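You operate a simulated robot arm through the tools that you are given. There is no shell and no other tool. Be economical: measure what you need, move in short steps, check, and stop when the job is done.

Carry out the task below with a simulated robot arm. There is one attempt and no reset: what you move stays moved.

TASK
Set the stop to 30 mm, slide the bright block up to it, clamp it and fit the blue pin.
Fine: at the flat vice; the short pin with that cap goes fully into the square opening of the block; leave the other pins.

It is judged by the outcome, as a careful person would: the job done as asked, and still so three seconds after it is handed in. It fails if anything else is knocked over, pushed out of place, dropped, spilled or broken.

THE ROBOT
A 6-joint arm with a two-finger parallel gripper, fixed in place. Base frame: the origin is at the foot of the arm, x ahead of it, y to its left, z up; the work surface is at about z = 0.002. Lengths are in m, angles in rad, forces in N, time in s.
With the tool pointing down near the work surface it reaches from about 0.16 to 0.42 m from the base axis. Its first joint turns from -1.152 to 1.152 rad. Payload 1.57 kg.
Tool frame: the origin (TCP) lies between the finger pads and is the grasp point; the fingertips stand 0.03 m ahead of it; z points along the fingers, y is the line along which they close. The gripper opens to 0.08 m. The fingers are 0.017 m wide and 0.012 m thick; the gripper's body (0.04 by 0.082 m) begins 0.08 m behind the TCP.
Orientation is that of the tool frame in the base frame, as a unit quaternion [w, x, y, z]. With the fingers straight down and closing along the base's y, the tool's x points along the base's -x, its y along +y and its z along -z.

THE INTERFACE
- The arm moves only by the tool send_rows. Its argument "rows" is a list of rows, each a list of 7 numbers: the turn, a rotation vector about the tool's x, y, z in rad, then the shift along the tool's x, y, z in m, then the opening, from 0 (shut) to 1 (fully open). In form: [[ax, ay, az, tx, ty, tz, fingers], ...]. A call has 1 to 12 rows; each row shifts and turns the commanded pose from where the row before left it, along the tool's axes as they then stand. A row lasts 0.2 s, in which the tool goes at most 0.05 m and 0.15 rad; a call with a longer step from one row to the next is refused whole, and so is a gripper value outside its range. A pose out of reach is approached as far as the arm can. The call stops where the force on the tool passes 40 N (or 10 N more than at its start, if that is more) or the arm is blocked; 0.2 s more then pass. The fingers move at their own pace (about 0.153 m/s each) and stop on an object; they squeeze with about 34 N. The grip force told is the motor's: it shows also when the fingers shut on nothing. Time passes only in rows, and 0.2 s behind the last, so rows that do not move let the fingers close. It gives the time, the measured TCP pose, the force on the tool (base axes), the opening and the grip force at its end, in the units of the frame above (readings bear some noise).
- Cameras (640 x 400 px; columns grow to the right, rows downward): "scene" is fixed at [0.0614, -0.3333, 0.4296]; the picture's right is [0.74, -0.67, 0.00], its down [-0.35, -0.39, -0.85] and it looks along [0.57, 0.63, -0.53] (base axes); focal length 228 px, centre (320, 200). "wrist" rides on the gripper at [-0.032, 0, -0.078] in the tool frame; the picture's right is [0.00, -1.00, 0.00], its down [0.97, 0.00, -0.24] and it looks along [0.24, 0.00, 0.97] (tool axes); focal length 218 px, centre (320, 200).
- camera(camera): a new picture of that camera. No time passes.
- locate(camera, pixels): for up to 12 pixels [column, row] of the newest picture of that camera ("zoom" is the newest enlarged one), the place [x, y, z] in the base frame of the surface seen there, good to about 0.003 m. No time passes.
- close_up(camera, box): a new picture of the part [left, top, right, bottom] of that camera's present view, enlarged. No time passes.
- close_job(): hands the job in; it is judged then, once.

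Work in short steps. Measure before you move; look again where a grasp or a placing could have gone wrong, and mend it. You have 80 turns and 46 pictures in all, those below and enlarged ones among them. Open the gripper and draw the arm clear of the work before you hand the job in, unless the task says otherwise; then end with one line.

The tools are called by a JSON object that holds its "api" and its "payload". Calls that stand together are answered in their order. send_rows: Moves the arm, as the interface text tells. Its arguments: {"type":"object","properties":{"rows":{"type":"array"}},"required":["rows"]} The other tools are called the same way: camera (camera) takes a picture; locate (camera, pixels) gives the place of the surface under pixels of a picture; close_up (camera, box) takes an enlarged picture of a part of a camera's view; close_job () hands the job in.

At the start:

```text
t: 0.0
ee_pos: [0.2282, -0.0281, 0.2989]
ee_rot: [0.001, 0.001, 1.0, 0.001]
ft_force: [-0.2, -0.3, 0.2]
finger_gap: 0.08
gripper_force: 0.2
```

scene: 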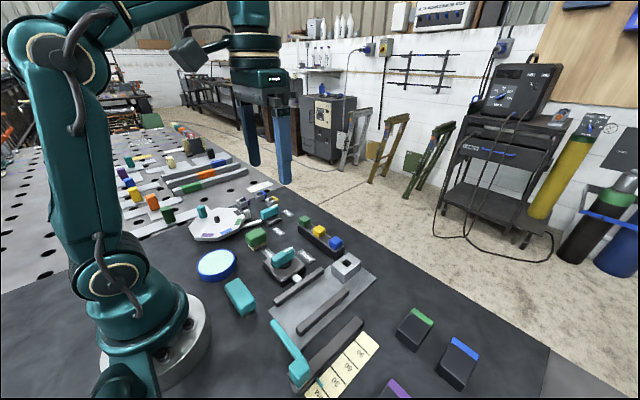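
wrist: 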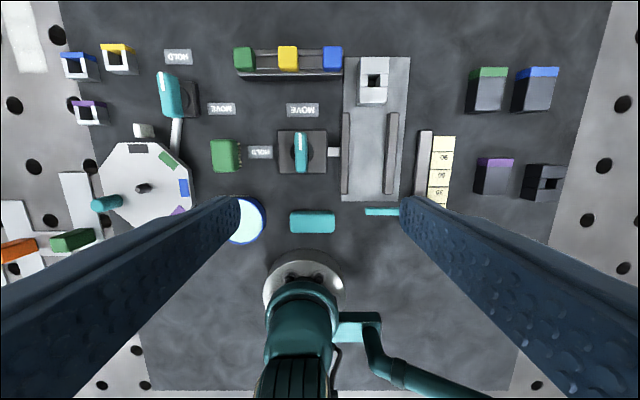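

I start with enlarged views of the vice area and the pins.

{"api": "close_up", "payload": {"camera": "wrist", "box": [200, 30, 480, 240]}}

{"api": "close_up", "payload": {"camera": "scene", "box": [180, 180, 500, 400]}}

{"api": "close_up", "payload": {"camera": "wrist", "box": [400, 40, 600, 220]}}

```text
1.90 times, centred on (340, 135) of wrist
```

zoom: 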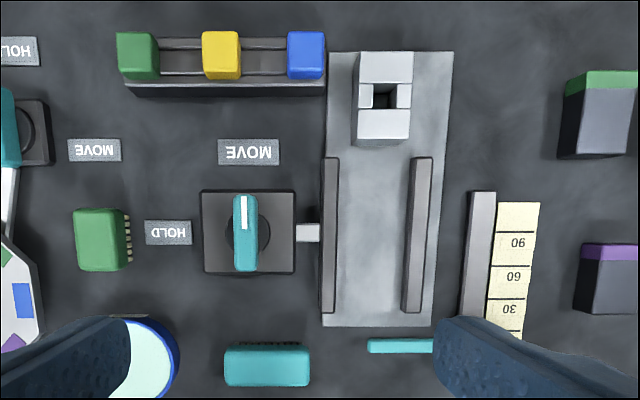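

```text
1.82 times, centred on (340, 290) of scene
```

zoom: 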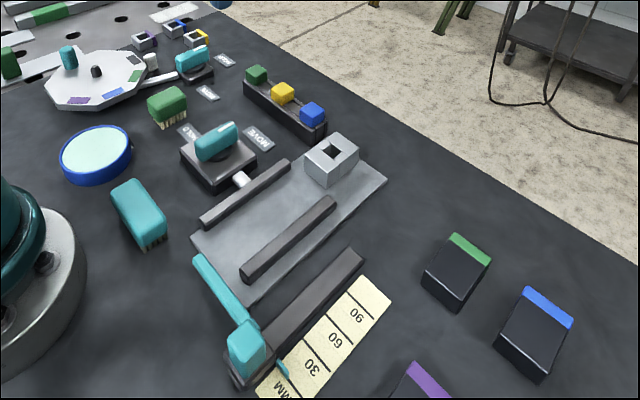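

```text
2.22 times, centred on (500, 130) of wrist
```

zoom: 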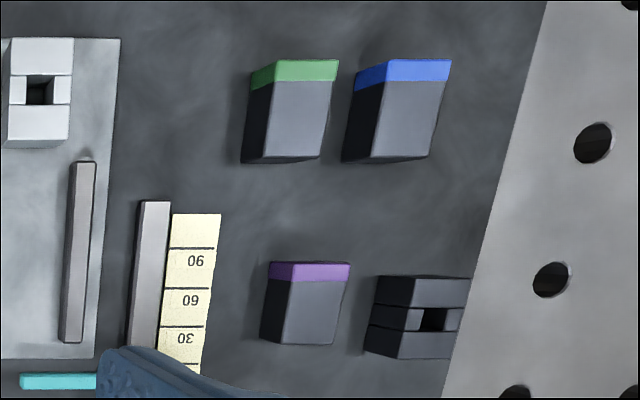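

I locate the key features in the wrist view: bed, block, rails, knob, rack pins, scale.

{"api": "camera", "payload": {"camera": "wrist"}}

{"api": "locate", "payload": {"camera": "wrist", "pixels": [[374, 62], [361, 93], [387, 93], [345, 160], [391, 160], [375, 160], [301, 153], [333, 58], [288, 57], [424, 150], [438, 178], [382, 212]]}}

{"api": "camera", "payload": {"camera": "scene"}}

{"api": "locate", "payload": {"camera": "scene", "pixels": [[299, 370], [290, 335], [275, 326], [320, 383], [333, 370], [346, 352], [347, 262], [337, 240], [285, 254], [276, 260], [292, 246], [324, 232]]}}

```text
40 pictures are left
```

wrist: 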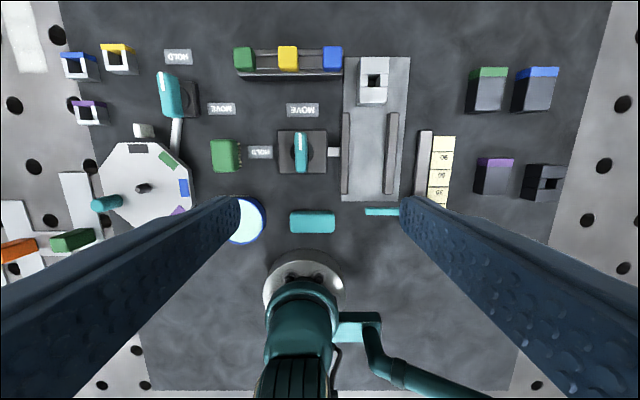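

```text
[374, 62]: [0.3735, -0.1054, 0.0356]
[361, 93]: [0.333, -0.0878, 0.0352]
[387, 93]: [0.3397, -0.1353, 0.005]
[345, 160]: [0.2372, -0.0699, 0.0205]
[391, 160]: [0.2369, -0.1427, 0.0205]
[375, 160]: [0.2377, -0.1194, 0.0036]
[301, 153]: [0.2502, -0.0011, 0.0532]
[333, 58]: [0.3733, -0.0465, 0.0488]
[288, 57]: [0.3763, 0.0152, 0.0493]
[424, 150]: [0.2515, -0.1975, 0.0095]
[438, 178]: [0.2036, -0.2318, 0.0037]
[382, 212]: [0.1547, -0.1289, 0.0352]
```

```text
39 pictures are left
```

scene: 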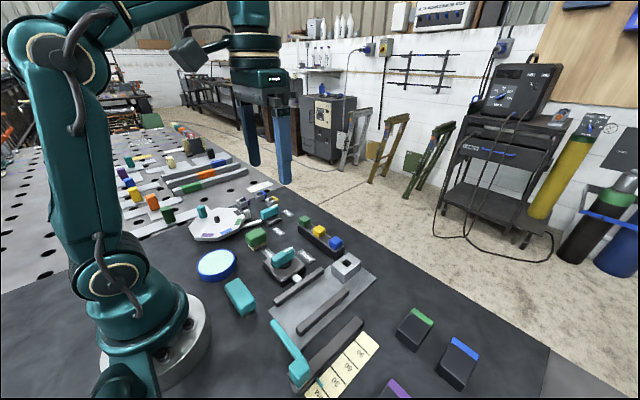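

```text
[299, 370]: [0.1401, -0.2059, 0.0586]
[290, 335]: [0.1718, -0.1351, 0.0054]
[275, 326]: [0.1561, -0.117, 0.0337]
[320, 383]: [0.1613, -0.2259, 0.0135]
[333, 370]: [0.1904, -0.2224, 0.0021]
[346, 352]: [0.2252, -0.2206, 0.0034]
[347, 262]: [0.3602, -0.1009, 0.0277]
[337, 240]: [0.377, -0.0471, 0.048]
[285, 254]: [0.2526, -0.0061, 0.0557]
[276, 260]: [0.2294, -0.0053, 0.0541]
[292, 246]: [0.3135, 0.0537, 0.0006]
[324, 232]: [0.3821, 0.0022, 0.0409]
```

The stop's handle is near (0.14,-0.205), scale beside it. I move over it for a closer look at the scale and pointer.

{"api": "send_rows", "payload": {"rows": [[0, 0, 0, 0.008, -0.038, 0.012, 1], [0, 0, 0, 0.008, -0.038, 0.012, 1], [0, 0, 0, 0.008, -0.038, 0.012, 1], [0, 0, 0, 0.008, -0.038, 0.012, 1], [0, 0, 0, 0.008, -0.038, 0.012, 1]]}}

{"api": "camera", "payload": {"camera": "wrist"}}

```text
t: 1.2
ee_pos: [0.1875, -0.2178, 0.2391]
ee_rot: [0.0, 0.0, 1.0, 0.001]
ft_force: [-0.1, 0.5, 0.0]
finger_gap: 0.0803
gripper_force: 0.0
```

```text
38 pictures are left
```

wrist: 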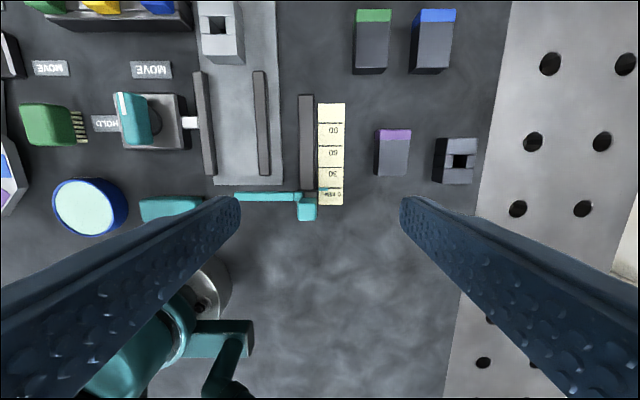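

{"api": "close_up", "payload": {"camera": "wrist", "box": [230, 90, 390, 230]}}

```text
2.86 times, centred on (310, 160) of wrist
```

zoom: 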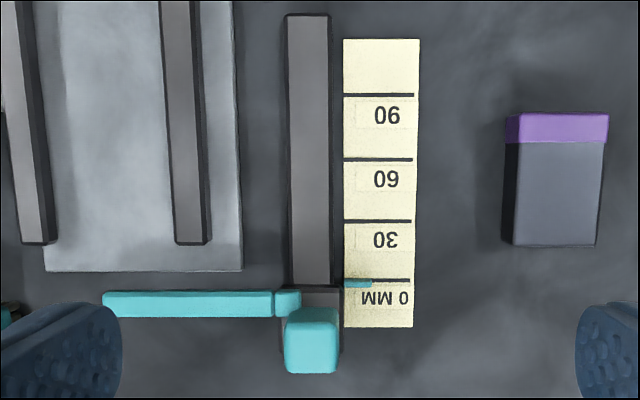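

{"api": "locate", "payload": {"camera": "zoom", "pixels": [[380, 280], [380, 221], [380, 159], [380, 95], [360, 284], [311, 325], [311, 350], [290, 350], [334, 350], [140, 292], [140, 315], [310, 200]]}}

{"api": "locate", "payload": {"camera": "wrist", "pixels": [[434, 15], [382, 15], [243, 196], [270, 194], [220, 25], [205, 15], [240, 15], [220, 183], [135, 120], [120, 95], [189, 122], [128, 140]]}}

```text
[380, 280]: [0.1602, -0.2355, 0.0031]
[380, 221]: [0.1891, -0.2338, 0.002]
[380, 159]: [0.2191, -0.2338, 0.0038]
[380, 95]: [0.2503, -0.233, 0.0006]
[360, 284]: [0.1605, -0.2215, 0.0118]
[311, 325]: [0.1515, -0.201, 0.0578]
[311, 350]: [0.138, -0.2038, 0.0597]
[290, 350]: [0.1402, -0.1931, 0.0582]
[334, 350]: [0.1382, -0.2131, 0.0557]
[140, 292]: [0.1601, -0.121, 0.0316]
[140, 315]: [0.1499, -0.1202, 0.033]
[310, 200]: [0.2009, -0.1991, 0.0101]
```

```text
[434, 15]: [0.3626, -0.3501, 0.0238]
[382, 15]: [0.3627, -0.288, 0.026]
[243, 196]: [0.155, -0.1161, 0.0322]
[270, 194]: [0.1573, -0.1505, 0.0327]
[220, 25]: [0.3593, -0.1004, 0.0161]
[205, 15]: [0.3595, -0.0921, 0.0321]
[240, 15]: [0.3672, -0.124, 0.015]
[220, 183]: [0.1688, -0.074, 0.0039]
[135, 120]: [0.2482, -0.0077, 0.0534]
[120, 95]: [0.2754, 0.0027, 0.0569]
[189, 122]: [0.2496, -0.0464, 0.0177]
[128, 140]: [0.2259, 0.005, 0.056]
```

Scale: 0 at x=0.160, 30 at x≈0.190 – lines lie above their labels. The stop's pointer is at 0. I check the handle's outline more finely.

{"api": "locate", "payload": {"camera": "zoom", "pixels": [[311, 311], [311, 317], [311, 335], [311, 360], [311, 367], [311, 371], [288, 335], [335, 335], [290, 302], [320, 295], [335, 320]]}}

```text
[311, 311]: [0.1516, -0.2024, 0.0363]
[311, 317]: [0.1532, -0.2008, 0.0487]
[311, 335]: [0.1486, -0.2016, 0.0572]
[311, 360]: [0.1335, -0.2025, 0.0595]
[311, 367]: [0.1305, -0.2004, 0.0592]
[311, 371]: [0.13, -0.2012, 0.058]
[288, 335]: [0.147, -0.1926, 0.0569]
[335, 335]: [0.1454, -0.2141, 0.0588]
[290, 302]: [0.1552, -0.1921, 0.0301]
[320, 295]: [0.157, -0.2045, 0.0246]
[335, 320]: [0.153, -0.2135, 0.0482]
```

Handle: x 0.129–0.153, y −0.192–−0.214, top z 0.059. I descend over it with the fingers partly open.

{"api": "send_rows", "payload": {"rows": [[0, 0, 0, 0.0155, 0.005, 0.04, 0.6], [0, 0, 0, 0.0155, 0.005, 0.04, 0.6], [0, 0, 0, 0.0155, 0.0048, 0.03, 0.6], [0, 0, 0, 0, 0, 0, 0.6], [0, 0, 0, 0, 0, 0.03, 0.6], [0, 0, 0, 0, 0, 0.028, 0.6], [0, 0, 0, 0, 0, 0, 0.6]]}}

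{"api": "camera", "payload": {"camera": "wrist"}}

```text
t: 2.8
ee_pos: [0.1403, -0.2018, 0.0689]
ee_rot: [0.0, 0.001, 1.0, 0.001]
ft_force: [-0.3, 0.1, 0.6]
finger_gap: 0.0478
gripper_force: 0.1
```

```text
36 pictures are left
```

wrist: 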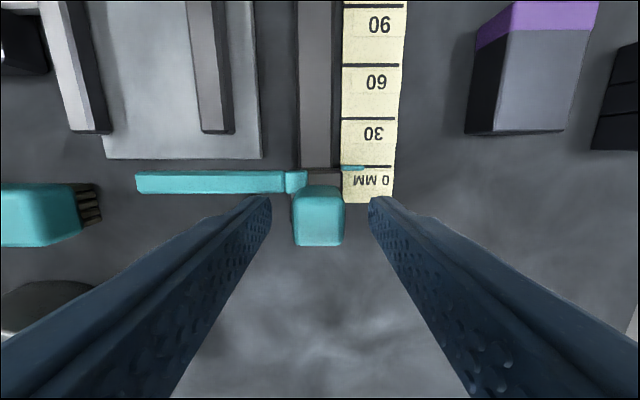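

Fingers straddle the handle (318,215). Close, then slide +0.030 in x.

{"api": "send_rows", "payload": {"rows": [[0, 0, 0, 0, 0, 0, 0], [0, 0, 0, 0, 0, 0, 0], [0, 0, 0, 0, 0, 0, 0]]}}

{"api": "send_rows", "payload": {"rows": [[0, 0, 0, -0.008, 0, 0, 0], [0, 0, 0, -0.008, 0, 0, 0], [0, 0, 0, -0.008, 0, 0, 0], [0, 0, 0, -0.006, 0, 0, 0], [0, 0, 0, 0, 0, 0, 0], [0, 0, 0, 0, 0, 0, 0]]}}

{"api": "camera", "payload": {"camera": "wrist"}}

{"api": "close_up", "payload": {"camera": "wrist", "box": [280, 80, 420, 200]}}

```text
t: 3.6
ee_pos: [0.1416, -0.2024, 0.0705]
ee_rot: [0.0, 0.002, 1.0, 0.002]
ft_force: [2.7, 13.2, -4.2]
finger_gap: 0.0237
gripper_force: 36.0
```

```text
t: 5.0
ee_pos: [0.1711, -0.2023, 0.0697]
ee_rot: [-0.001, 0.002, 1.0, 0.003]
ft_force: [2.6, 26.7, 0.6]
finger_gap: 0.0236
gripper_force: 36.1
```

```text
35 pictures are left
```

wrist: 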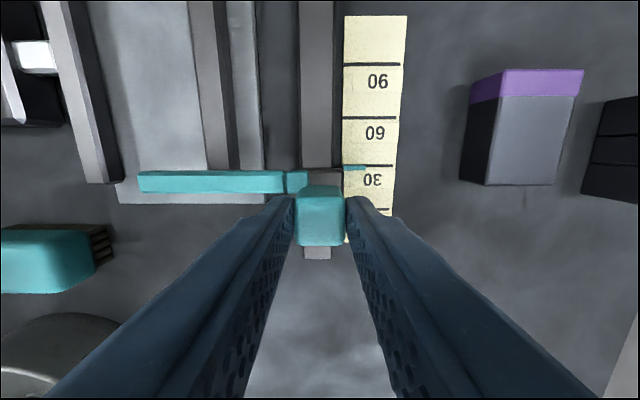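

```text
3.33 times, centred on (350, 140) of wrist
```

zoom: 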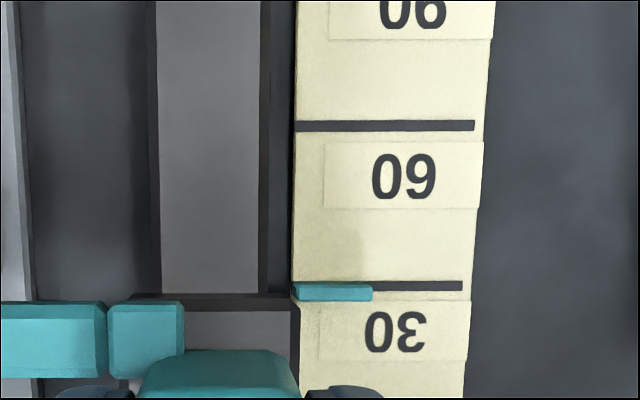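

Pointer sits at the 30 line, parallax considered. I release, lift, and measure with the camera over the pointer.

{"api": "send_rows", "payload": {"rows": [[0, 0, 0, 0, 0, 0, 0.6], [0, 0, 0, 0, 0, 0, 0.6], [0, 0, 0, 0, 0, -0.03, 0.6], [0, 0, 0, 0, 0, -0.03, 0.6], [0, 0, 0, 0.01, -0.01, -0.02, 0.6], [0, 0, 0, 0, 0, 0, 0.6]]}}

{"api": "close_up", "payload": {"camera": "wrist", "box": [250, 80, 390, 200]}}

```text
t: 6.4
ee_pos: [0.1604, -0.2135, 0.1508]
ee_rot: [0.001, 0.0, 1.0, 0.001]
ft_force: [0.1, 0.0, -0.6]
finger_gap: 0.0476
gripper_force: 0.0
```

```text
3.33 times, centred on (320, 140) of wrist
```

zoom: 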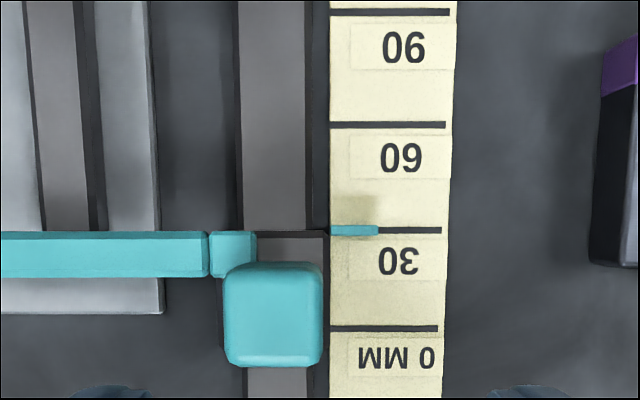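

Pointer is exactly on the 30 line. Next I look at the block and blue rack pin from above.

{"api": "send_rows", "payload": {"rows": [[0, 0, 0, -0.03, 0.02, -0.02, 1], [0, 0, 0, -0.03, 0.025, -0.01, 1], [0, 0, 0, -0.035, 0.03, 0, 1], [0, 0, 0, -0.035, 0.03, 0, 1], [0, 0, 0, 0, 0.02, 0, 1], [0, 0, 0, 0, 0, 0, 1]]}}

{"api": "camera", "payload": {"camera": "wrist"}}

```text
t: 7.8
ee_pos: [0.2909, -0.0889, 0.1822]
ee_rot: [0.002, 0.001, 1.0, 0.001]
ft_force: [-0.5, 0.0, 0.2]
finger_gap: 0.0798
gripper_force: 0.1
```

```text
32 pictures are left
```

wrist: 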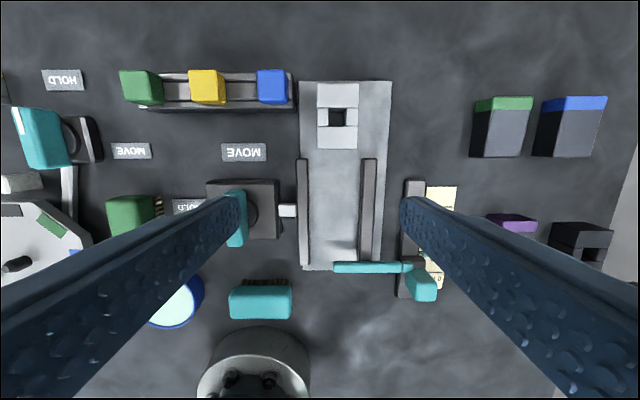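

{"api": "close_up", "payload": {"camera": "wrist", "box": [200, 60, 400, 185]}}

{"api": "locate", "payload": {"camera": "wrist", "pixels": [[338, 84], [338, 105], [319, 95], [356, 95], [338, 127], [322, 127], [354, 127], [338, 147], [304, 200], [367, 200], [307, 200], [363, 200]]}}

{"api": "locate", "payload": {"camera": "wrist", "pixels": [[258, 73], [258, 85], [258, 98], [284, 73], [284, 98], [259, 85], [282, 85], [271, 100], [370, 264], [288, 211], [224, 95], [240, 92]]}}

```text
3.20 times, centred on (300, 122) of wrist
```

zoom: 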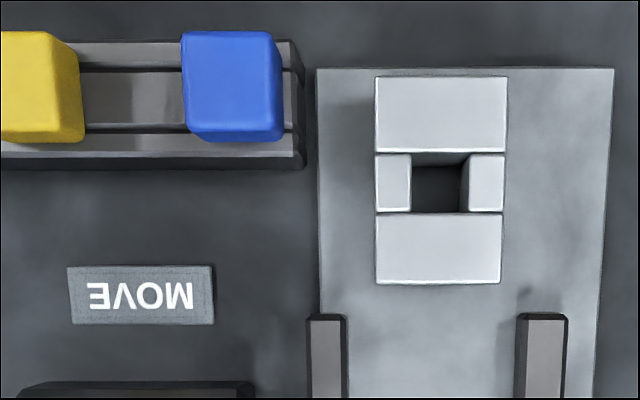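

```text
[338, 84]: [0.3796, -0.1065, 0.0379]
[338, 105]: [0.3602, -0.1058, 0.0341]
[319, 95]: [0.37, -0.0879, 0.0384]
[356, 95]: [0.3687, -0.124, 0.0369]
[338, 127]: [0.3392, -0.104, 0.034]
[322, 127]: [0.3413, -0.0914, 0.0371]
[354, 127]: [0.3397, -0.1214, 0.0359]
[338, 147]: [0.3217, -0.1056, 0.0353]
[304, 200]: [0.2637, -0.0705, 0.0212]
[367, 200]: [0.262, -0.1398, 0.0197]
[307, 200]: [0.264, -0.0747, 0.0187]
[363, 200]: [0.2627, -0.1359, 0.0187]
```

```text
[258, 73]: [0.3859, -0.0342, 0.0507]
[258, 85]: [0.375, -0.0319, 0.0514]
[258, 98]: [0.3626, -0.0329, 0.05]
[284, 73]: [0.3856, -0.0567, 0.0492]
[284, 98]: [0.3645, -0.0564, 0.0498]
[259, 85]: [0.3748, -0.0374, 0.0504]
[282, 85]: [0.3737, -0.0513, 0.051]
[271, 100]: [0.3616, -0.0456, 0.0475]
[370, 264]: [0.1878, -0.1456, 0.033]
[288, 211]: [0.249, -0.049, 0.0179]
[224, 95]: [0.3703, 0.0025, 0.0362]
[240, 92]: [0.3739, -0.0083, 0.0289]
```

Block: x 0.321–0.381, y −0.088–−0.124, top 0.036; jaws' inner faces −0.075/−0.136, tops 0.021. I descend over the block's middle with narrowed opening.

{"api": "send_rows", "payload": {"rows": [[0, 0, 0, -0.03, -0.0085, 0, 0.68], [0, 0, 0, -0.03, -0.0085, 0, 0.68], [0, 0, 0, 0, 0, 0.04, 0.68], [0, 0, 0, 0, 0, 0.04, 0.68], [0, 0, 0, 0, 0, 0.03, 0.68], [0, 0, 0, 0, 0, 0.017, 0.68], [0, 0, 0, 0, 0, 0, 0.68]]}}

{"api": "camera", "payload": {"camera": "wrist"}}

{"api": "close_up", "payload": {"camera": "scene", "box": [230, 190, 430, 320]}}

```text
t: 9.4
ee_pos: [0.3506, -0.1062, 0.0532]
ee_rot: [0.001, 0.002, 1.0, 0.001]
ft_force: [0.6, 0.0, 0.2]
finger_gap: 0.0544
gripper_force: 0.0
```

```text
30 pictures are left
```

wrist: 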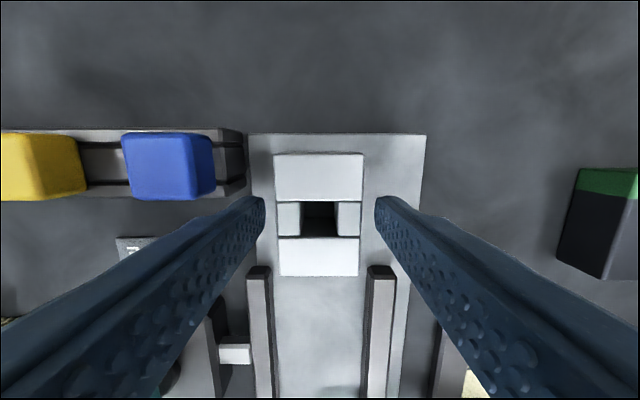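

```text
3.08 times, centred on (330, 255) of scene
```

zoom: 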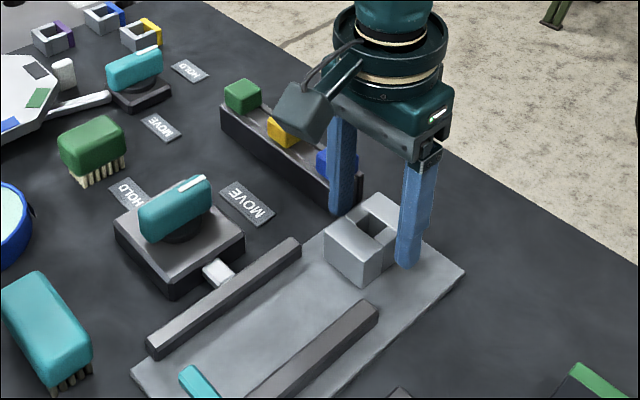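

Raise 3 mm for jaw clearance, then close gently and check.

{"api": "send_rows", "payload": {"rows": [[0, 0, 0, 0, 0, -0.003, 0.68], [0, 0, 0, 0, 0, 0, 0.4], [0, 0, 0, 0, 0, 0, 0.4], [0, 0, 0, 0, 0, 0, 0.4]]}}

```text
t: 10.4
ee_pos: [0.3507, -0.1061, 0.056]
ee_rot: [0.0, 0.002, 1.0, 0.002]
ft_force: [0.1, 0.2, 0.4]
finger_gap: 0.04
gripper_force: 34.1
```

Gripped at 40 mm. Slide toward the stop by 0.115 first.

{"api": "send_rows", "payload": {"rows": [[0, 0, 0, 0.01, 0, 0, 0.4], [0, 0, 0, 0.02, 0, 0, 0.4], [0, 0, 0, 0.02, 0, 0, 0.4], [0, 0, 0, 0.02, 0, 0, 0.4], [0, 0, 0, 0.02, 0, 0, 0.4], [0, 0, 0, 0.015, 0, 0, 0.4], [0, 0, 0, 0.01, 0, 0, 0.4], [0, 0, 0, 0, 0, 0, 0.4]]}}

{"api": "camera", "payload": {"camera": "wrist"}}

```text
t: 12.2
ee_pos: [0.2356, -0.1061, 0.0574]
ee_rot: [0.001, 0.001, 1.0, -0.001]
ft_force: [-0.1, 0.1, -0.2]
finger_gap: 0.0398
gripper_force: 33.9
```

```text
28 pictures are left
```

wrist: 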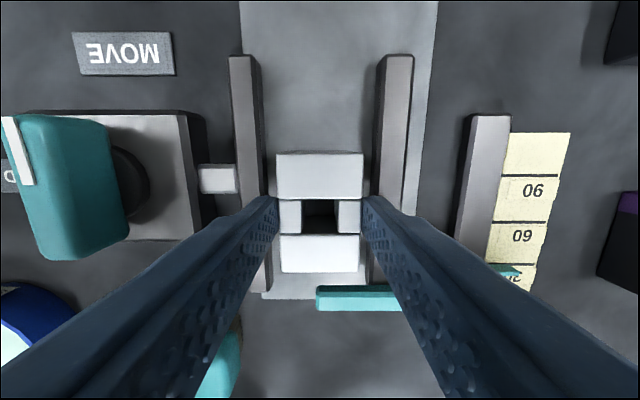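

The block slid along. I measure the remaining gap at rows 273–286.

{"api": "locate", "payload": {"camera": "wrist", "pixels": [[325, 270], [340, 270], [325, 290], [345, 290], [320, 157], [505, 270]]}}

{"api": "close_up", "payload": {"camera": "wrist", "box": [260, 200, 420, 320]}}

```text
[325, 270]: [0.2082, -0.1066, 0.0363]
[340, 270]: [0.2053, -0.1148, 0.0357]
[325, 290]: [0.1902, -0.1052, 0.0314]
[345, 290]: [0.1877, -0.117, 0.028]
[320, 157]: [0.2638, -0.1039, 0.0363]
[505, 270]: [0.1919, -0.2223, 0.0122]
```

```text
3.33 times, centred on (340, 260) of wrist
```

zoom: 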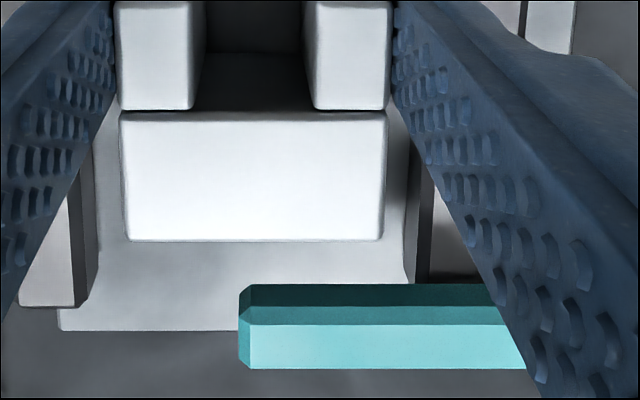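

About 15 mm to go. Advance 11 mm, then small steps watching force.

{"api": "send_rows", "payload": {"rows": [[0, 0, 0, 0.006, 0, 0, 0.4], [0, 0, 0, 0.005, 0, 0, 0.4], [0, 0, 0, 0, 0, 0, 0.4]]}}

{"api": "send_rows", "payload": {"rows": [[0, 0, 0, 0.001, 0, 0, 0.4], [0, 0, 0, 0.001, 0, 0, 0.4]]}}

{"api": "close_up", "payload": {"camera": "wrist", "box": [260, 200, 420, 320]}}

```text
t: 13.0
ee_pos: [0.225, -0.1052, 0.0564]
ee_rot: [0.002, 0.001, 1.0, 0.001]
ft_force: [-0.1, 0.7, 0.1]
finger_gap: 0.0397
gripper_force: 33.7
```

```text
t: 13.6
ee_pos: [0.2233, -0.1061, 0.0564]
ee_rot: [0.001, 0.001, 1.0, 0.001]
ft_force: [-1.2, 0.1, -0.2]
finger_gap: 0.0398
gripper_force: 33.7
```

```text
3.33 times, centred on (340, 260) of wrist
```

zoom: 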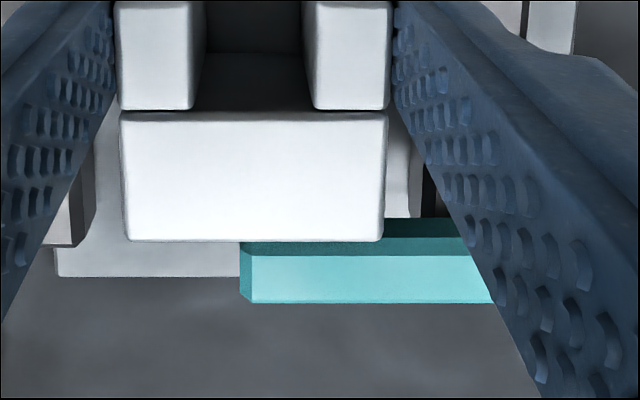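

{"api": "send_rows", "payload": {"rows": [[0, 0, 0, 0.001, 0, 0, 0.4], [0, 0, 0, 0.001, 0, 0, 0.4]]}}

{"api": "send_rows", "payload": {"rows": [[0, 0, 0, 0.001, 0, 0, 0.4]]}}

{"api": "camera", "payload": {"camera": "wrist"}}

{"api": "close_up", "payload": {"camera": "wrist", "box": [260, 200, 420, 320]}}

```text
t: 14.2
ee_pos: [0.2209, -0.1053, 0.0577]
ee_rot: [0.002, 0.001, 1.0, 0.001]
ft_force: [-0.7, 0.5, 0.7]
finger_gap: 0.0397
gripper_force: 34.1
```

```text
t: 14.6
ee_pos: [0.2203, -0.1055, 0.0561]
ee_rot: [0.001, 0.0, 1.0, 0.001]
ft_force: [3.1, 2.0, 0.1]
finger_gap: 0.0399
gripper_force: 33.5
```

```text
25 pictures are left
```

wrist: 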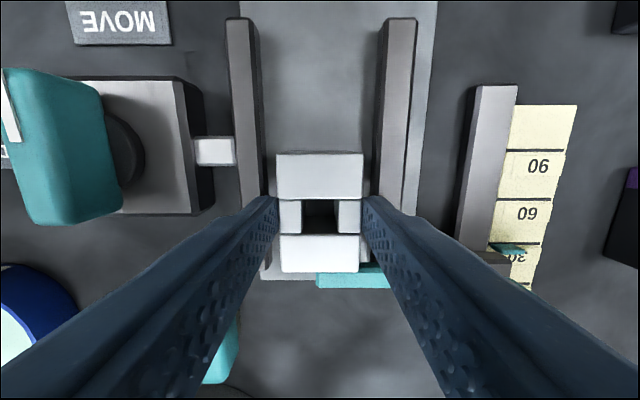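

```text
3.33 times, centred on (340, 260) of wrist
```

zoom: 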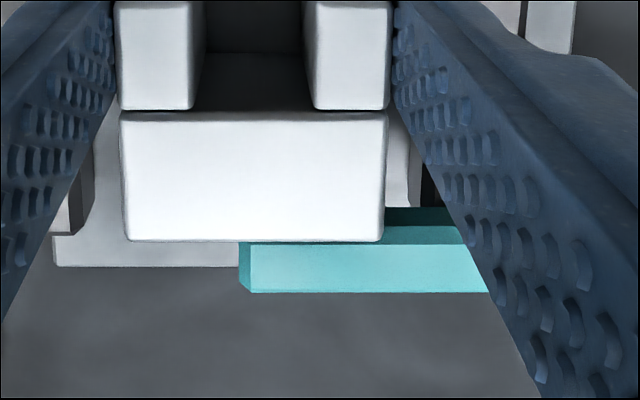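

Force x rose to 3 N: contact seems starting. One more 0.5 mm to confirm.

{"api": "send_rows", "payload": {"rows": [[0, 0, 0, 0.0005, 0, 0, 0.4], [0, 0, 0, 0, 0, 0, 0.4]]}}

```text
t: 15.2
ee_pos: [0.2199, -0.1043, 0.0575]
ee_rot: [0.002, 0.001, 1.0, 0.001]
ft_force: [6.6, 1.1, -0.9]
finger_gap: 0.0398
gripper_force: 34.1
```

In contact with the stop (6.6 N). Release, lift and check stop pointer and block.

{"api": "send_rows", "payload": {"rows": [[0, 0, 0, 0, 0, 0, 0.62], [0, 0, 0, 0, 0, 0, 0.62], [0, 0, 0, 0, 0, -0.03, 0.62], [0, 0, 0, 0, 0, -0.03, 0.62], [0, 0, 0, 0.015, -0.02, -0.03, 0.62], [0, 0, 0, 0.02, -0.03, 0, 0.8], [0, 0, 0, 0, 0, 0, 0.8]]}}

{"api": "camera", "payload": {"camera": "wrist"}}

{"api": "close_up", "payload": {"camera": "wrist", "box": [180, 70, 400, 210]}}

```text
t: 16.8
ee_pos: [0.1831, -0.1549, 0.1463]
ee_rot: [0.001, 0.001, 1.0, 0.0]
ft_force: [0.1, 0.1, 0.0]
finger_gap: 0.0639
gripper_force: 0.0
```

```text
23 pictures are left
```

wrist: 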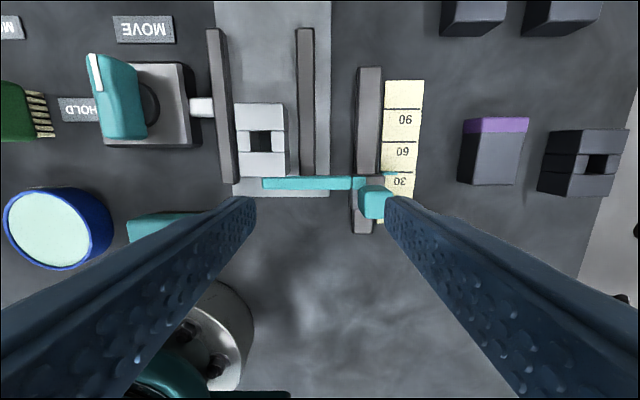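

```text
2.86 times, centred on (290, 140) of wrist
```

zoom: 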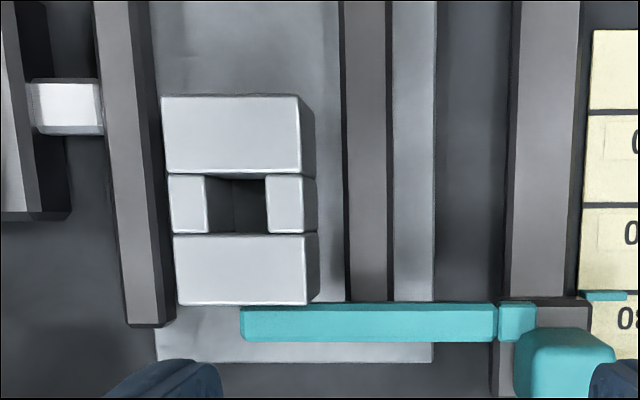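

Block abuts the stop, pointer still at 30. Now over the clamp lever to measure its axis.

{"api": "send_rows", "payload": {"rows": [[0, 0, 0, -0.007, 0.035, -0.02, 1], [0, 0, 0, -0.01, 0.04, 0, 1], [0, 0, 0, -0.01, 0.04, 0, 1], [0, 0, 0, -0.01, 0.04, 0, 1], [0, 0, 0, 0, 0, 0, 1]]}}

{"api": "camera", "payload": {"camera": "wrist"}}

{"api": "close_up", "payload": {"camera": "wrist", "box": [220, 60, 420, 200]}}

```text
t: 18.0
ee_pos: [0.2233, -0.0, 0.1667]
ee_rot: [0.001, 0.002, 1.0, 0.002]
ft_force: [0.1, -0.8, -0.1]
finger_gap: 0.0799
gripper_force: 0.0
```

```text
21 pictures are left
```

wrist: 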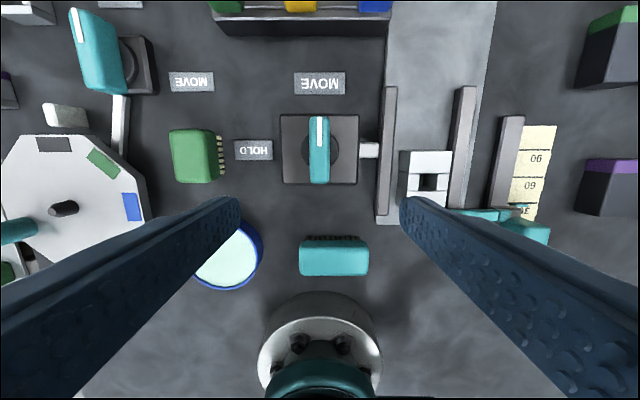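

```text
2.86 times, centred on (320, 130) of wrist
```

zoom: 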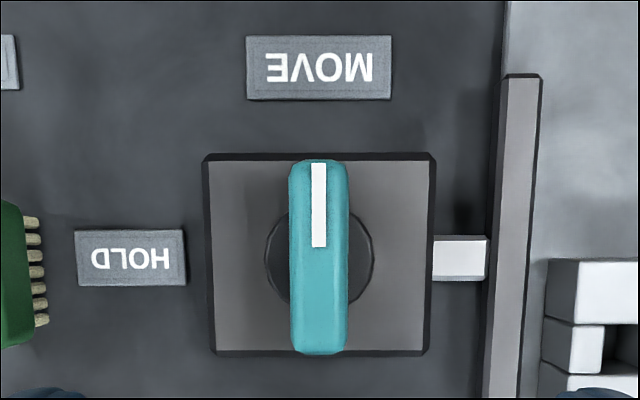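

{"api": "locate", "payload": {"camera": "zoom", "pixels": [[319, 163], [319, 345], [293, 255], [345, 255], [319, 255], [268, 258], [371, 258], [215, 255], [425, 255], [240, 162], [240, 345], [319, 200]]}}

```text
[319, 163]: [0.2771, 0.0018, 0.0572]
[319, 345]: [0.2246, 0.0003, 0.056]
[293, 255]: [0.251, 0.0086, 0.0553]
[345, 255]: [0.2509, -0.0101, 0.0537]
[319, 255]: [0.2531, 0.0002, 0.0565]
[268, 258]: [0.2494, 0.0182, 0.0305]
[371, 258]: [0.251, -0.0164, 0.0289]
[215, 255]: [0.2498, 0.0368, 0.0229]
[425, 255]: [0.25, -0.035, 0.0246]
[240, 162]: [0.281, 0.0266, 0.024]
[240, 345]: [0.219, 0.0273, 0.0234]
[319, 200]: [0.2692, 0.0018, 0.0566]
```

Axis at (0.250, 0.0), lever 18 mm wide, top 0.056, box top 0.024. I descend and grip it.

{"api": "send_rows", "payload": {"rows": [[0, 0, 0, -0.0267, 0.0004, 0.02, 0.6], [0, 0, 0, 0, 0, 0.04, 0.6], [0, 0, 0, 0, 0, 0.025, 0.6], [0, 0, 0, 0, 0, 0.0157, 0.6], [0, 0, 0, 0, 0, 0, 0.6], [0, 0, 0, 0, 0, 0, 0.1], [0, 0, 0, 0, 0, 0, 0.1], [0, 0, 0, 0, 0, 0, 0.1]]}}

```text
t: 19.8
ee_pos: [0.2484, 0.0007, 0.0648]
ee_rot: [0.0, 0.001, 1.0, 0.0]
ft_force: [6.0, -11.4, -19.1]
finger_gap: 0.0179
gripper_force: 32.3
```

Gripped (18 mm). Turn the lever toward HOLD: −90° about tool z, in two halves.

{"api": "send_rows", "payload": {"rows": [[0, 0, -0.13, 0, 0, 0, 0.1], [0, 0, -0.13, 0, 0, 0, 0.1], [0, 0, -0.13, 0, 0, 0, 0.1], [0, 0, -0.13, 0, 0, 0, 0.1], [0, 0, -0.13, 0, 0, 0, 0.1], [0, 0, -0.13, 0, 0, 0, 0.1]]}}

{"api": "close_up", "payload": {"camera": "scene", "box": [230, 190, 430, 320]}}

```text
t: 20.6
ee_pos: [0.249, -0.0017, 0.0664]
ee_rot: [0.001, -0.169, 0.986, -0.001]
ft_force: [1.2, -1.6, -1.2]
finger_gap: 0.0177
gripper_force: 32.3
stopped in row 3: the force on the tool passed its limit (the readings are from after the stop); the commanded pose is now the measured one
```

```text
3.08 times, centred on (330, 255) of scene
```

zoom: 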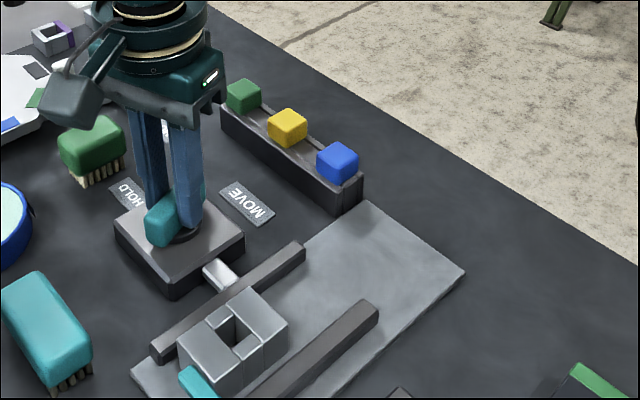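

Turned 0.34 rad toward HOLD, then a force peak. Continue in slower steps.

{"api": "send_rows", "payload": {"rows": [[0, 0, 0, 0, 0, 0, 0.1], [0, 0, -0.06, 0, 0, 0, 0.1], [0, 0, -0.06, 0, 0, 0, 0.1], [0, 0, -0.06, 0, 0, 0, 0.1], [0, 0, -0.06, 0, 0, 0, 0.1], [0, 0, -0.06, 0, 0, 0, 0.1], [0, 0, -0.06, 0, 0, 0, 0.1]]}}

```text
t: 22.2
ee_pos: [0.2484, -0.002, 0.0667]
ee_rot: [0.001, -0.343, 0.939, -0.002]
ft_force: [8.9, -27.0, -13.6]
finger_gap: 0.0179
gripper_force: 32.6
```

At 0.70 rad with a −27 N side load; I relax by 1 mm in −y and keep turning.

{"api": "send_rows", "payload": {"rows": [[0, 0, 0, 0.00065, -0.00077, 0, 0.1], [0, 0, -0.06, 0, 0, 0, 0.1], [0, 0, -0.06, 0, 0, 0, 0.1], [0, 0, -0.06, 0, 0, 0, 0.1], [0, 0, -0.06, 0, 0, 0, 0.1], [0, 0, -0.06, 0, 0, 0, 0.1], [0, 0, -0.06, 0, 0, 0, 0.1], [0, 0, 0, 0, 0, 0, 0.1]]}}

{"api": "close_up", "payload": {"camera": "scene", "box": [230, 190, 430, 320]}}

```text
t: 24.0
ee_pos: [0.2484, -0.0015, 0.0654]
ee_rot: [0.002, -0.505, 0.863, -0.002]
ft_force: [16.0, -17.6, -8.4]
finger_gap: 0.0178
gripper_force: 32.6
```

```text
3.08 times, centred on (330, 255) of scene
```

zoom: 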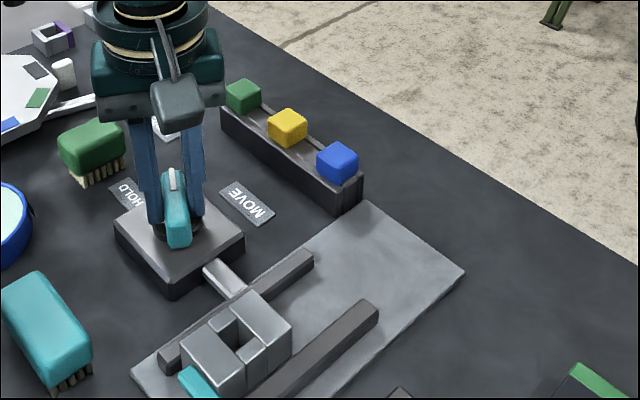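

The jaw is moving in toward the block. Continue the remaining ~0.51 rad.

{"api": "send_rows", "payload": {"rows": [[0, 0, -0.06, 0, 0, 0, 0.1], [0, 0, -0.06, 0, 0, 0, 0.1], [0, 0, -0.06, 0, 0, 0, 0.1], [0, 0, -0.06, 0, 0, 0, 0.1], [0, 0, -0.06, 0, 0, 0, 0.1], [0, 0, -0.06, 0, 0, 0, 0.1], [0, 0, -0.06, 0, 0, 0, 0.1], [0, 0, -0.06, 0, 0, 0, 0.1], [0, 0, -0.03, 0, 0, 0, 0.1], [0, 0, 0, 0, 0, 0, 0.1]]}}

{"api": "close_up", "payload": {"camera": "scene", "box": [230, 190, 430, 320]}}

```text
t: 26.2
ee_pos: [0.2505, -0.0021, 0.0656]
ee_rot: [0.001, -0.707, 0.708, -0.003]
ft_force: [24.5, -20.2, -12.0]
finger_gap: 0.0178
gripper_force: 32.4
```

```text
3.08 times, centred on (330, 255) of scene
```

zoom: 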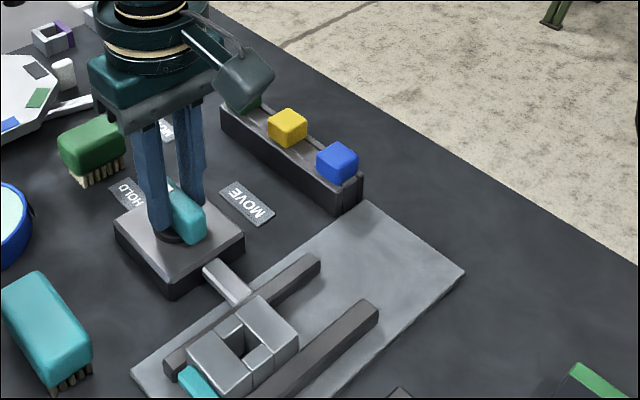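

Lever at 90°. Release, lift and rotate the tool back, then look.

{"api": "send_rows", "payload": {"rows": [[0, 0, 0, 0, 0, 0, 0.6], [0, 0, 0, 0, 0, 0, 0.6], [0, 0, 0, 0, 0, -0.03, 0.6], [0, 0, 0, 0, 0, -0.04, 0.6], [0, 0, 0.15, 0, 0, -0.03, 0.8], [0, 0, 0.15, 0, 0, 0, 1], [0, 0, 0.15, 0, 0, 0, 1], [0, 0, 0.15, 0, 0, 0, 1], [0, 0, 0.15, 0, 0, 0, 1], [0, 0, 0.15, 0, 0, 0, 1], [0, 0, 0.15, 0, 0, 0, 1], [0, 0, 0.15, 0, 0, 0, 1]]}}

{"api": "send_rows", "payload": {"rows": [[0, 0, 0.15, 0, 0, 0, 1], [0, 0, 0.15, 0, 0, 0, 1], [0, 0, 0.071, 0, 0, 0, 1], [0, 0, 0, 0, -0.04, 0, 1], [0, 0, 0, 0, -0.035, 0, 1], [0, 0, 0, 0, 0, 0, 1]]}}

{"api": "camera", "payload": {"camera": "wrist"}}

```text
t: 28.8
ee_pos: [0.2477, -0.001, 0.166]
ee_rot: [0.001, -0.182, 0.983, -0.001]
ft_force: [0.4, 0.0, -0.3]
finger_gap: 0.0797
gripper_force: 0.1
```

```text
t: 30.2
ee_pos: [0.2466, -0.0774, 0.1663]
ee_rot: [0.002, 0.0, 1.0, 0.0]
ft_force: [-0.7, 0.2, -0.3]
finger_gap: 0.0799
gripper_force: 0.1
```

```text
16 pictures are left
```

wrist: 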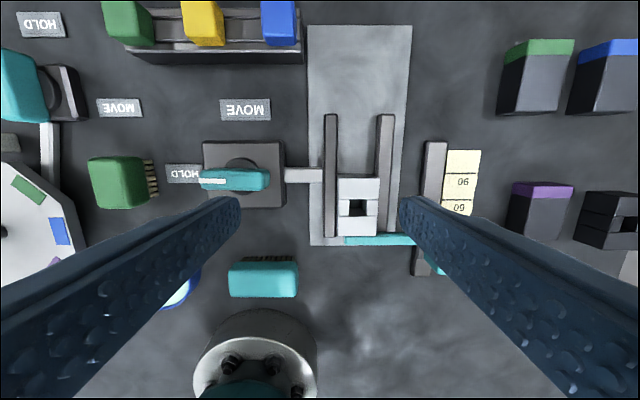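

{"api": "close_up", "payload": {"camera": "wrist", "box": [180, 90, 440, 260]}}

{"api": "locate", "payload": {"camera": "zoom", "pixels": [[392, 222], [483, 222], [440, 222], [440, 350], [380, 150], [352, 150], [486, 150], [418, 270], [460, 270], [437, 248], [437, 300], [55, 224]]}}

```text
2.35 times, centred on (310, 175) of wrist
```

zoom: 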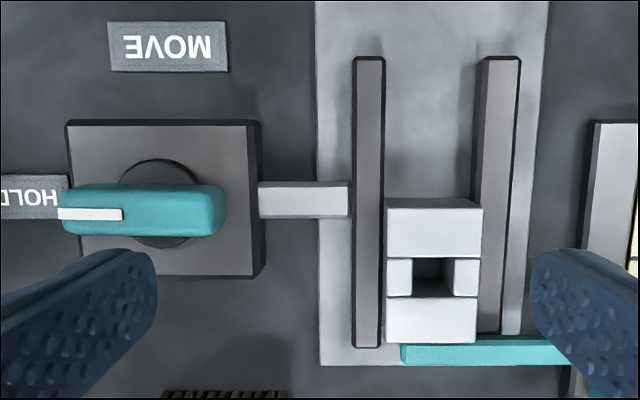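

```text
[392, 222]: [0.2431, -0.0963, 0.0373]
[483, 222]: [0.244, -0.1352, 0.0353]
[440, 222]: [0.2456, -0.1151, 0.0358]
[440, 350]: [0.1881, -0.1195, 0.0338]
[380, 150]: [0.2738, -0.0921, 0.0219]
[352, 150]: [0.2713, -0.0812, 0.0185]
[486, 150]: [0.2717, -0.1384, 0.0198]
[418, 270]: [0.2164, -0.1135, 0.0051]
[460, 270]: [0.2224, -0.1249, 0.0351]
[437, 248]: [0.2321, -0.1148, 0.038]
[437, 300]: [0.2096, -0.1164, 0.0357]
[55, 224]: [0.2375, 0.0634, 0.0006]
```

Clamped: jaw presses the block (y −0.096…−0.135), lever on HOLD. Now view the rack pins from above and the scene side.

{"api": "send_rows", "payload": {"rows": [[0, 0, 0, -0.04, 0.016, 0, 1], [0, 0, 0, -0.045, 0.016, 0.01, 1], [0, 0, 0, 0, 0, 0, 1]]}}

{"api": "close_up", "payload": {"camera": "wrist", "box": [220, 80, 420, 220]}}

{"api": "close_up", "payload": {"camera": "scene", "box": [280, 200, 380, 270]}}

```text
t: 31.0
ee_pos: [0.3342, -0.0426, 0.156]
ee_rot: [0.0, 0.001, 1.0, 0.001]
ft_force: [0.2, 0.4, 0.0]
finger_gap: 0.0801
gripper_force: 0.1
```

```text
2.86 times, centred on (320, 150) of wrist
```

zoom: 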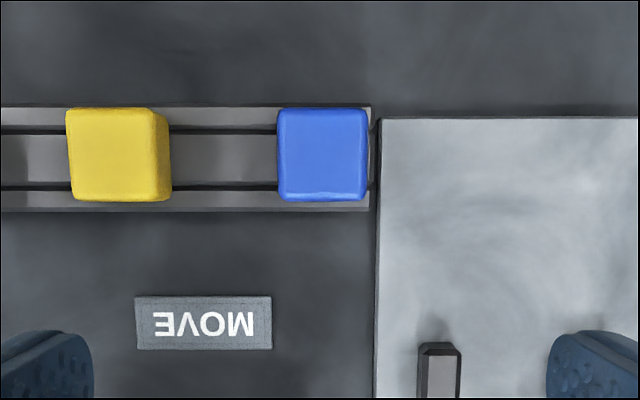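

```text
5.71 times, centred on (330, 235) of scene
```

zoom: 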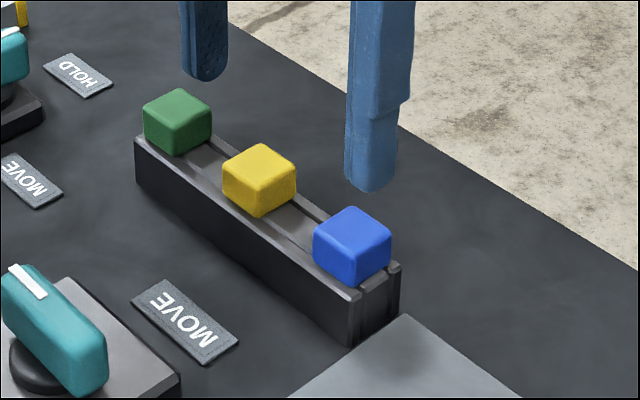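

{"api": "locate", "payload": {"camera": "zoom", "pixels": [[352, 230], [320, 240], [385, 240], [352, 278], [335, 265], [375, 268], [300, 270], [345, 295], [392, 270], [352, 210], [318, 262], [352, 284]]}}

{"api": "camera", "payload": {"camera": "wrist"}}

{"api": "locate", "payload": {"camera": "wrist", "pixels": [[321, 121], [321, 132], [321, 145], [308, 133], [333, 133], [347, 133], [300, 120], [300, 136], [300, 149], [337, 149]]}}

```text
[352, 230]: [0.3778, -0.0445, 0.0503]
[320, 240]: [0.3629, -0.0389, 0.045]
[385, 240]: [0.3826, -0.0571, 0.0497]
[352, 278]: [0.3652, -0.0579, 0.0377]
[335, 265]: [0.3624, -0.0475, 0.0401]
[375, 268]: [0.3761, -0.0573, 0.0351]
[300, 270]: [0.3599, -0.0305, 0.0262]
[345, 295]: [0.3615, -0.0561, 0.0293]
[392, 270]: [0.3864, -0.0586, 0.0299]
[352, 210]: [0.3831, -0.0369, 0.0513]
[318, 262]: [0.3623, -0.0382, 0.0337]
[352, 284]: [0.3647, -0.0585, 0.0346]
```

```text
12 pictures are left
```

wrist: 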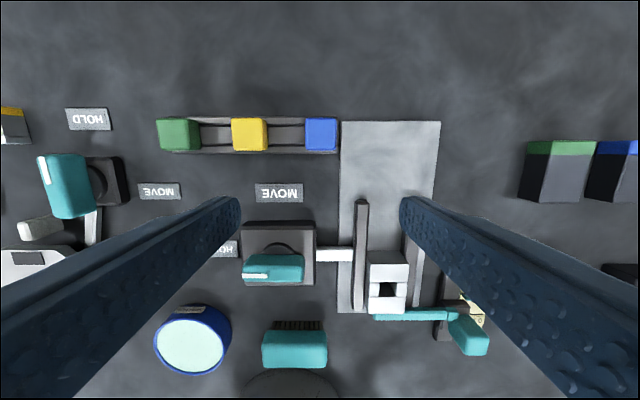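

```text
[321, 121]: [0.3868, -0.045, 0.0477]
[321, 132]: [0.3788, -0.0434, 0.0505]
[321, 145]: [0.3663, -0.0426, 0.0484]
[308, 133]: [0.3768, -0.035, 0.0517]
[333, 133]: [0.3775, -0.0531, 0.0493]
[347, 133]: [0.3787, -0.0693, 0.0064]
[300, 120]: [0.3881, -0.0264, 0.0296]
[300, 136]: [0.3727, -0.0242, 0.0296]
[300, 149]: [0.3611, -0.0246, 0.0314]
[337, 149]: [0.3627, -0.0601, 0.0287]
```

Cap centre (0.375, −0.0455), top 0.050, rack top 0.030. Descend with opening ~46 mm.

{"api": "send_rows", "payload": {"rows": [[0, 0, 0, -0.0408, -0.003, 0.02, 0.56], [0, 0, 0, 0, 0, 0.035, 0.56], [0, 0, 0, 0, 0, 0.025, 0.56], [0, 0, 0, 0, 0, 0.01, 0.56], [0, 0, 0, 0, 0, 0, 0.56]]}}

{"api": "camera", "payload": {"camera": "wrist"}}

```text
t: 32.2
ee_pos: [0.3747, -0.0468, 0.0679]
ee_rot: [0.0, 0.001, 1.0, 0.0]
ft_force: [1.1, -0.8, -0.1]
finger_gap: 0.0449
gripper_force: 0.1
```

```text
11 pictures are left
```

wrist: 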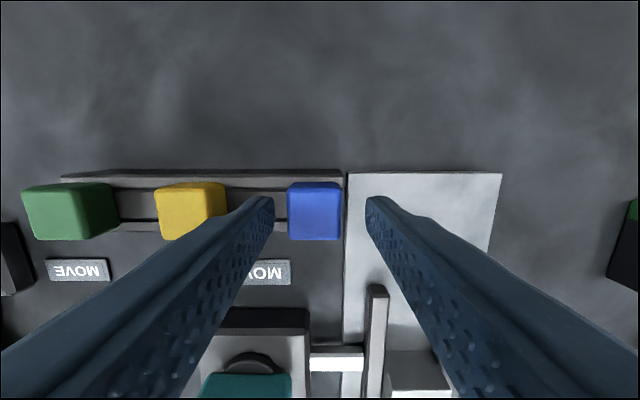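

Blue cap (314,211) is centred between fingers within ~1 mm. Nudge, close, and lift slightly.

{"api": "send_rows", "payload": {"rows": [[0, 0, 0, 0, 0.0013, 0.002, 0.56], [0, 0, 0, 0, 0, 0, 0.1], [0, 0, 0, 0, 0, 0, 0.1], [0, 0, 0, 0, 0, 0, 0.1]]}}

{"api": "send_rows", "payload": {"rows": [[0, 0, 0, 0, 0, -0.02, 0.1], [0, 0, 0, 0, 0, -0.03, 0.1], [0, 0, 0, 0, 0, -0.03, 0.1], [0, 0, 0, 0, 0, 0, 0.1]]}}

{"api": "close_up", "payload": {"camera": "scene", "box": [270, 150, 400, 250]}}

```text
t: 33.2
ee_pos: [0.3739, -0.0466, 0.065]
ee_rot: [0.001, 0.0, 1.0, 0.0]
ft_force: [0.4, -0.1, 2.6]
finger_gap: 0.0253
gripper_force: 33.6
```

```text
t: 34.2
ee_pos: [0.3747, -0.0475, 0.1445]
ee_rot: [-0.001, 0.001, 1.0, 0.001]
ft_force: [-0.4, 0.4, -1.5]
finger_gap: 0.0252
gripper_force: 34.3
```

```text
4.00 times, centred on (335, 200) of scene
```

zoom: 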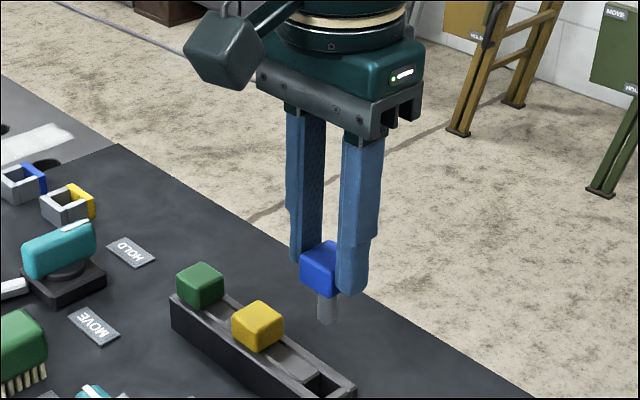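

Pin lifted. I measure shaft and cap, taking a finer view.

{"api": "locate", "payload": {"camera": "zoom", "pixels": [[320, 300], [327, 300], [337, 300], [327, 320], [327, 315], [320, 255], [320, 280], [305, 260], [330, 290]]}}

{"api": "close_up", "payload": {"camera": "scene", "box": [335, 200, 370, 235]}}

```text
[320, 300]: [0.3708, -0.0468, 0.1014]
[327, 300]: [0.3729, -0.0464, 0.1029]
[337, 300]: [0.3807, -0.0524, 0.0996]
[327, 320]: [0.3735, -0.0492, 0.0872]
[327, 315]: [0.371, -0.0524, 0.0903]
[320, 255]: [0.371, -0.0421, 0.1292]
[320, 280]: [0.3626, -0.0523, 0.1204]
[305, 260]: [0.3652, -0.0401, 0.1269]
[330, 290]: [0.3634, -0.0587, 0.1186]
```

```text
11.43 times, centred on (352, 218) of scene
```

zoom: 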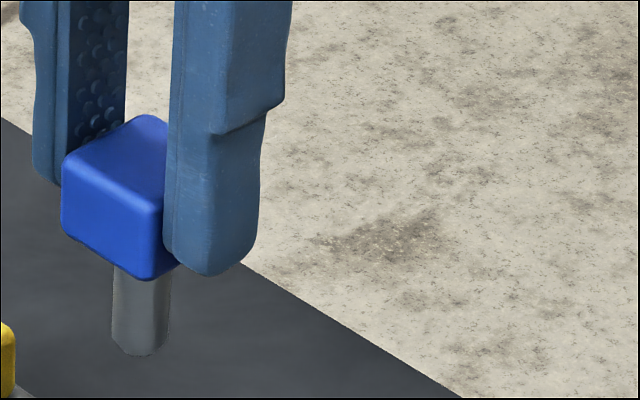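

Round shaft ~12 mm, ~25 mm long, under the cap; hole ~17 mm square centred at about (0.2195, −0.1156). Move above it.

{"api": "send_rows", "payload": {"rows": [[0, 0, 0, 0.038, -0.017, 0, 0.1], [0, 0, 0, 0.039, -0.017, 0, 0.1], [0, 0, 0, 0.039, -0.017, 0, 0.1], [0, 0, 0, 0.0392, -0.0171, 0, 0.1], [0, 0, 0, 0, 0, 0.03, 0.1], [0, 0, 0, 0, 0, 0, 0.1]]}}

{"api": "camera", "payload": {"camera": "wrist"}}

{"api": "close_up", "payload": {"camera": "scene", "box": [250, 220, 370, 320]}}

```text
t: 35.6
ee_pos: [0.2195, -0.1141, 0.1141]
ee_rot: [0.001, 0.0, 1.0, 0.0]
ft_force: [0.1, 1.4, -1.1]
finger_gap: 0.0253
gripper_force: 34.1
```

```text
8 pictures are left
```

wrist: 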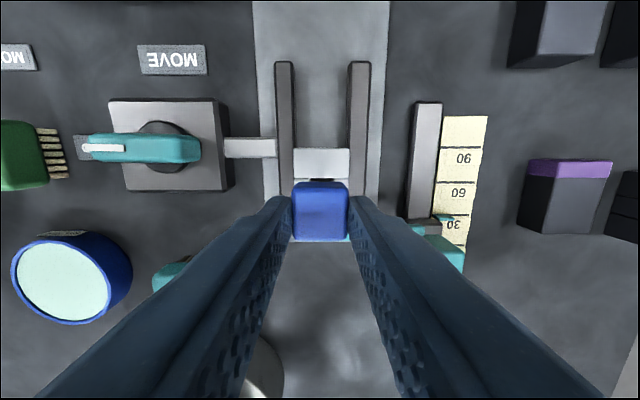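

```text
4.00 times, centred on (310, 270) of scene
```

zoom: 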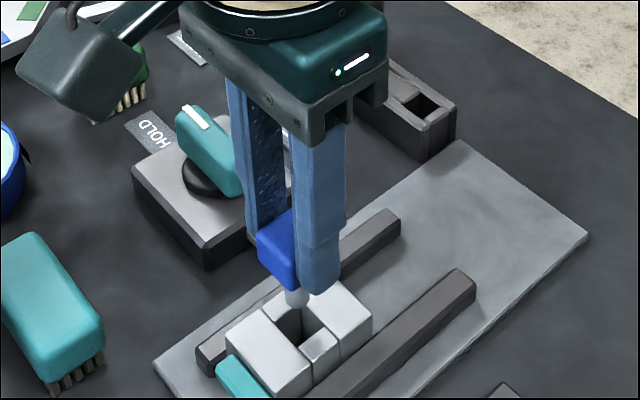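

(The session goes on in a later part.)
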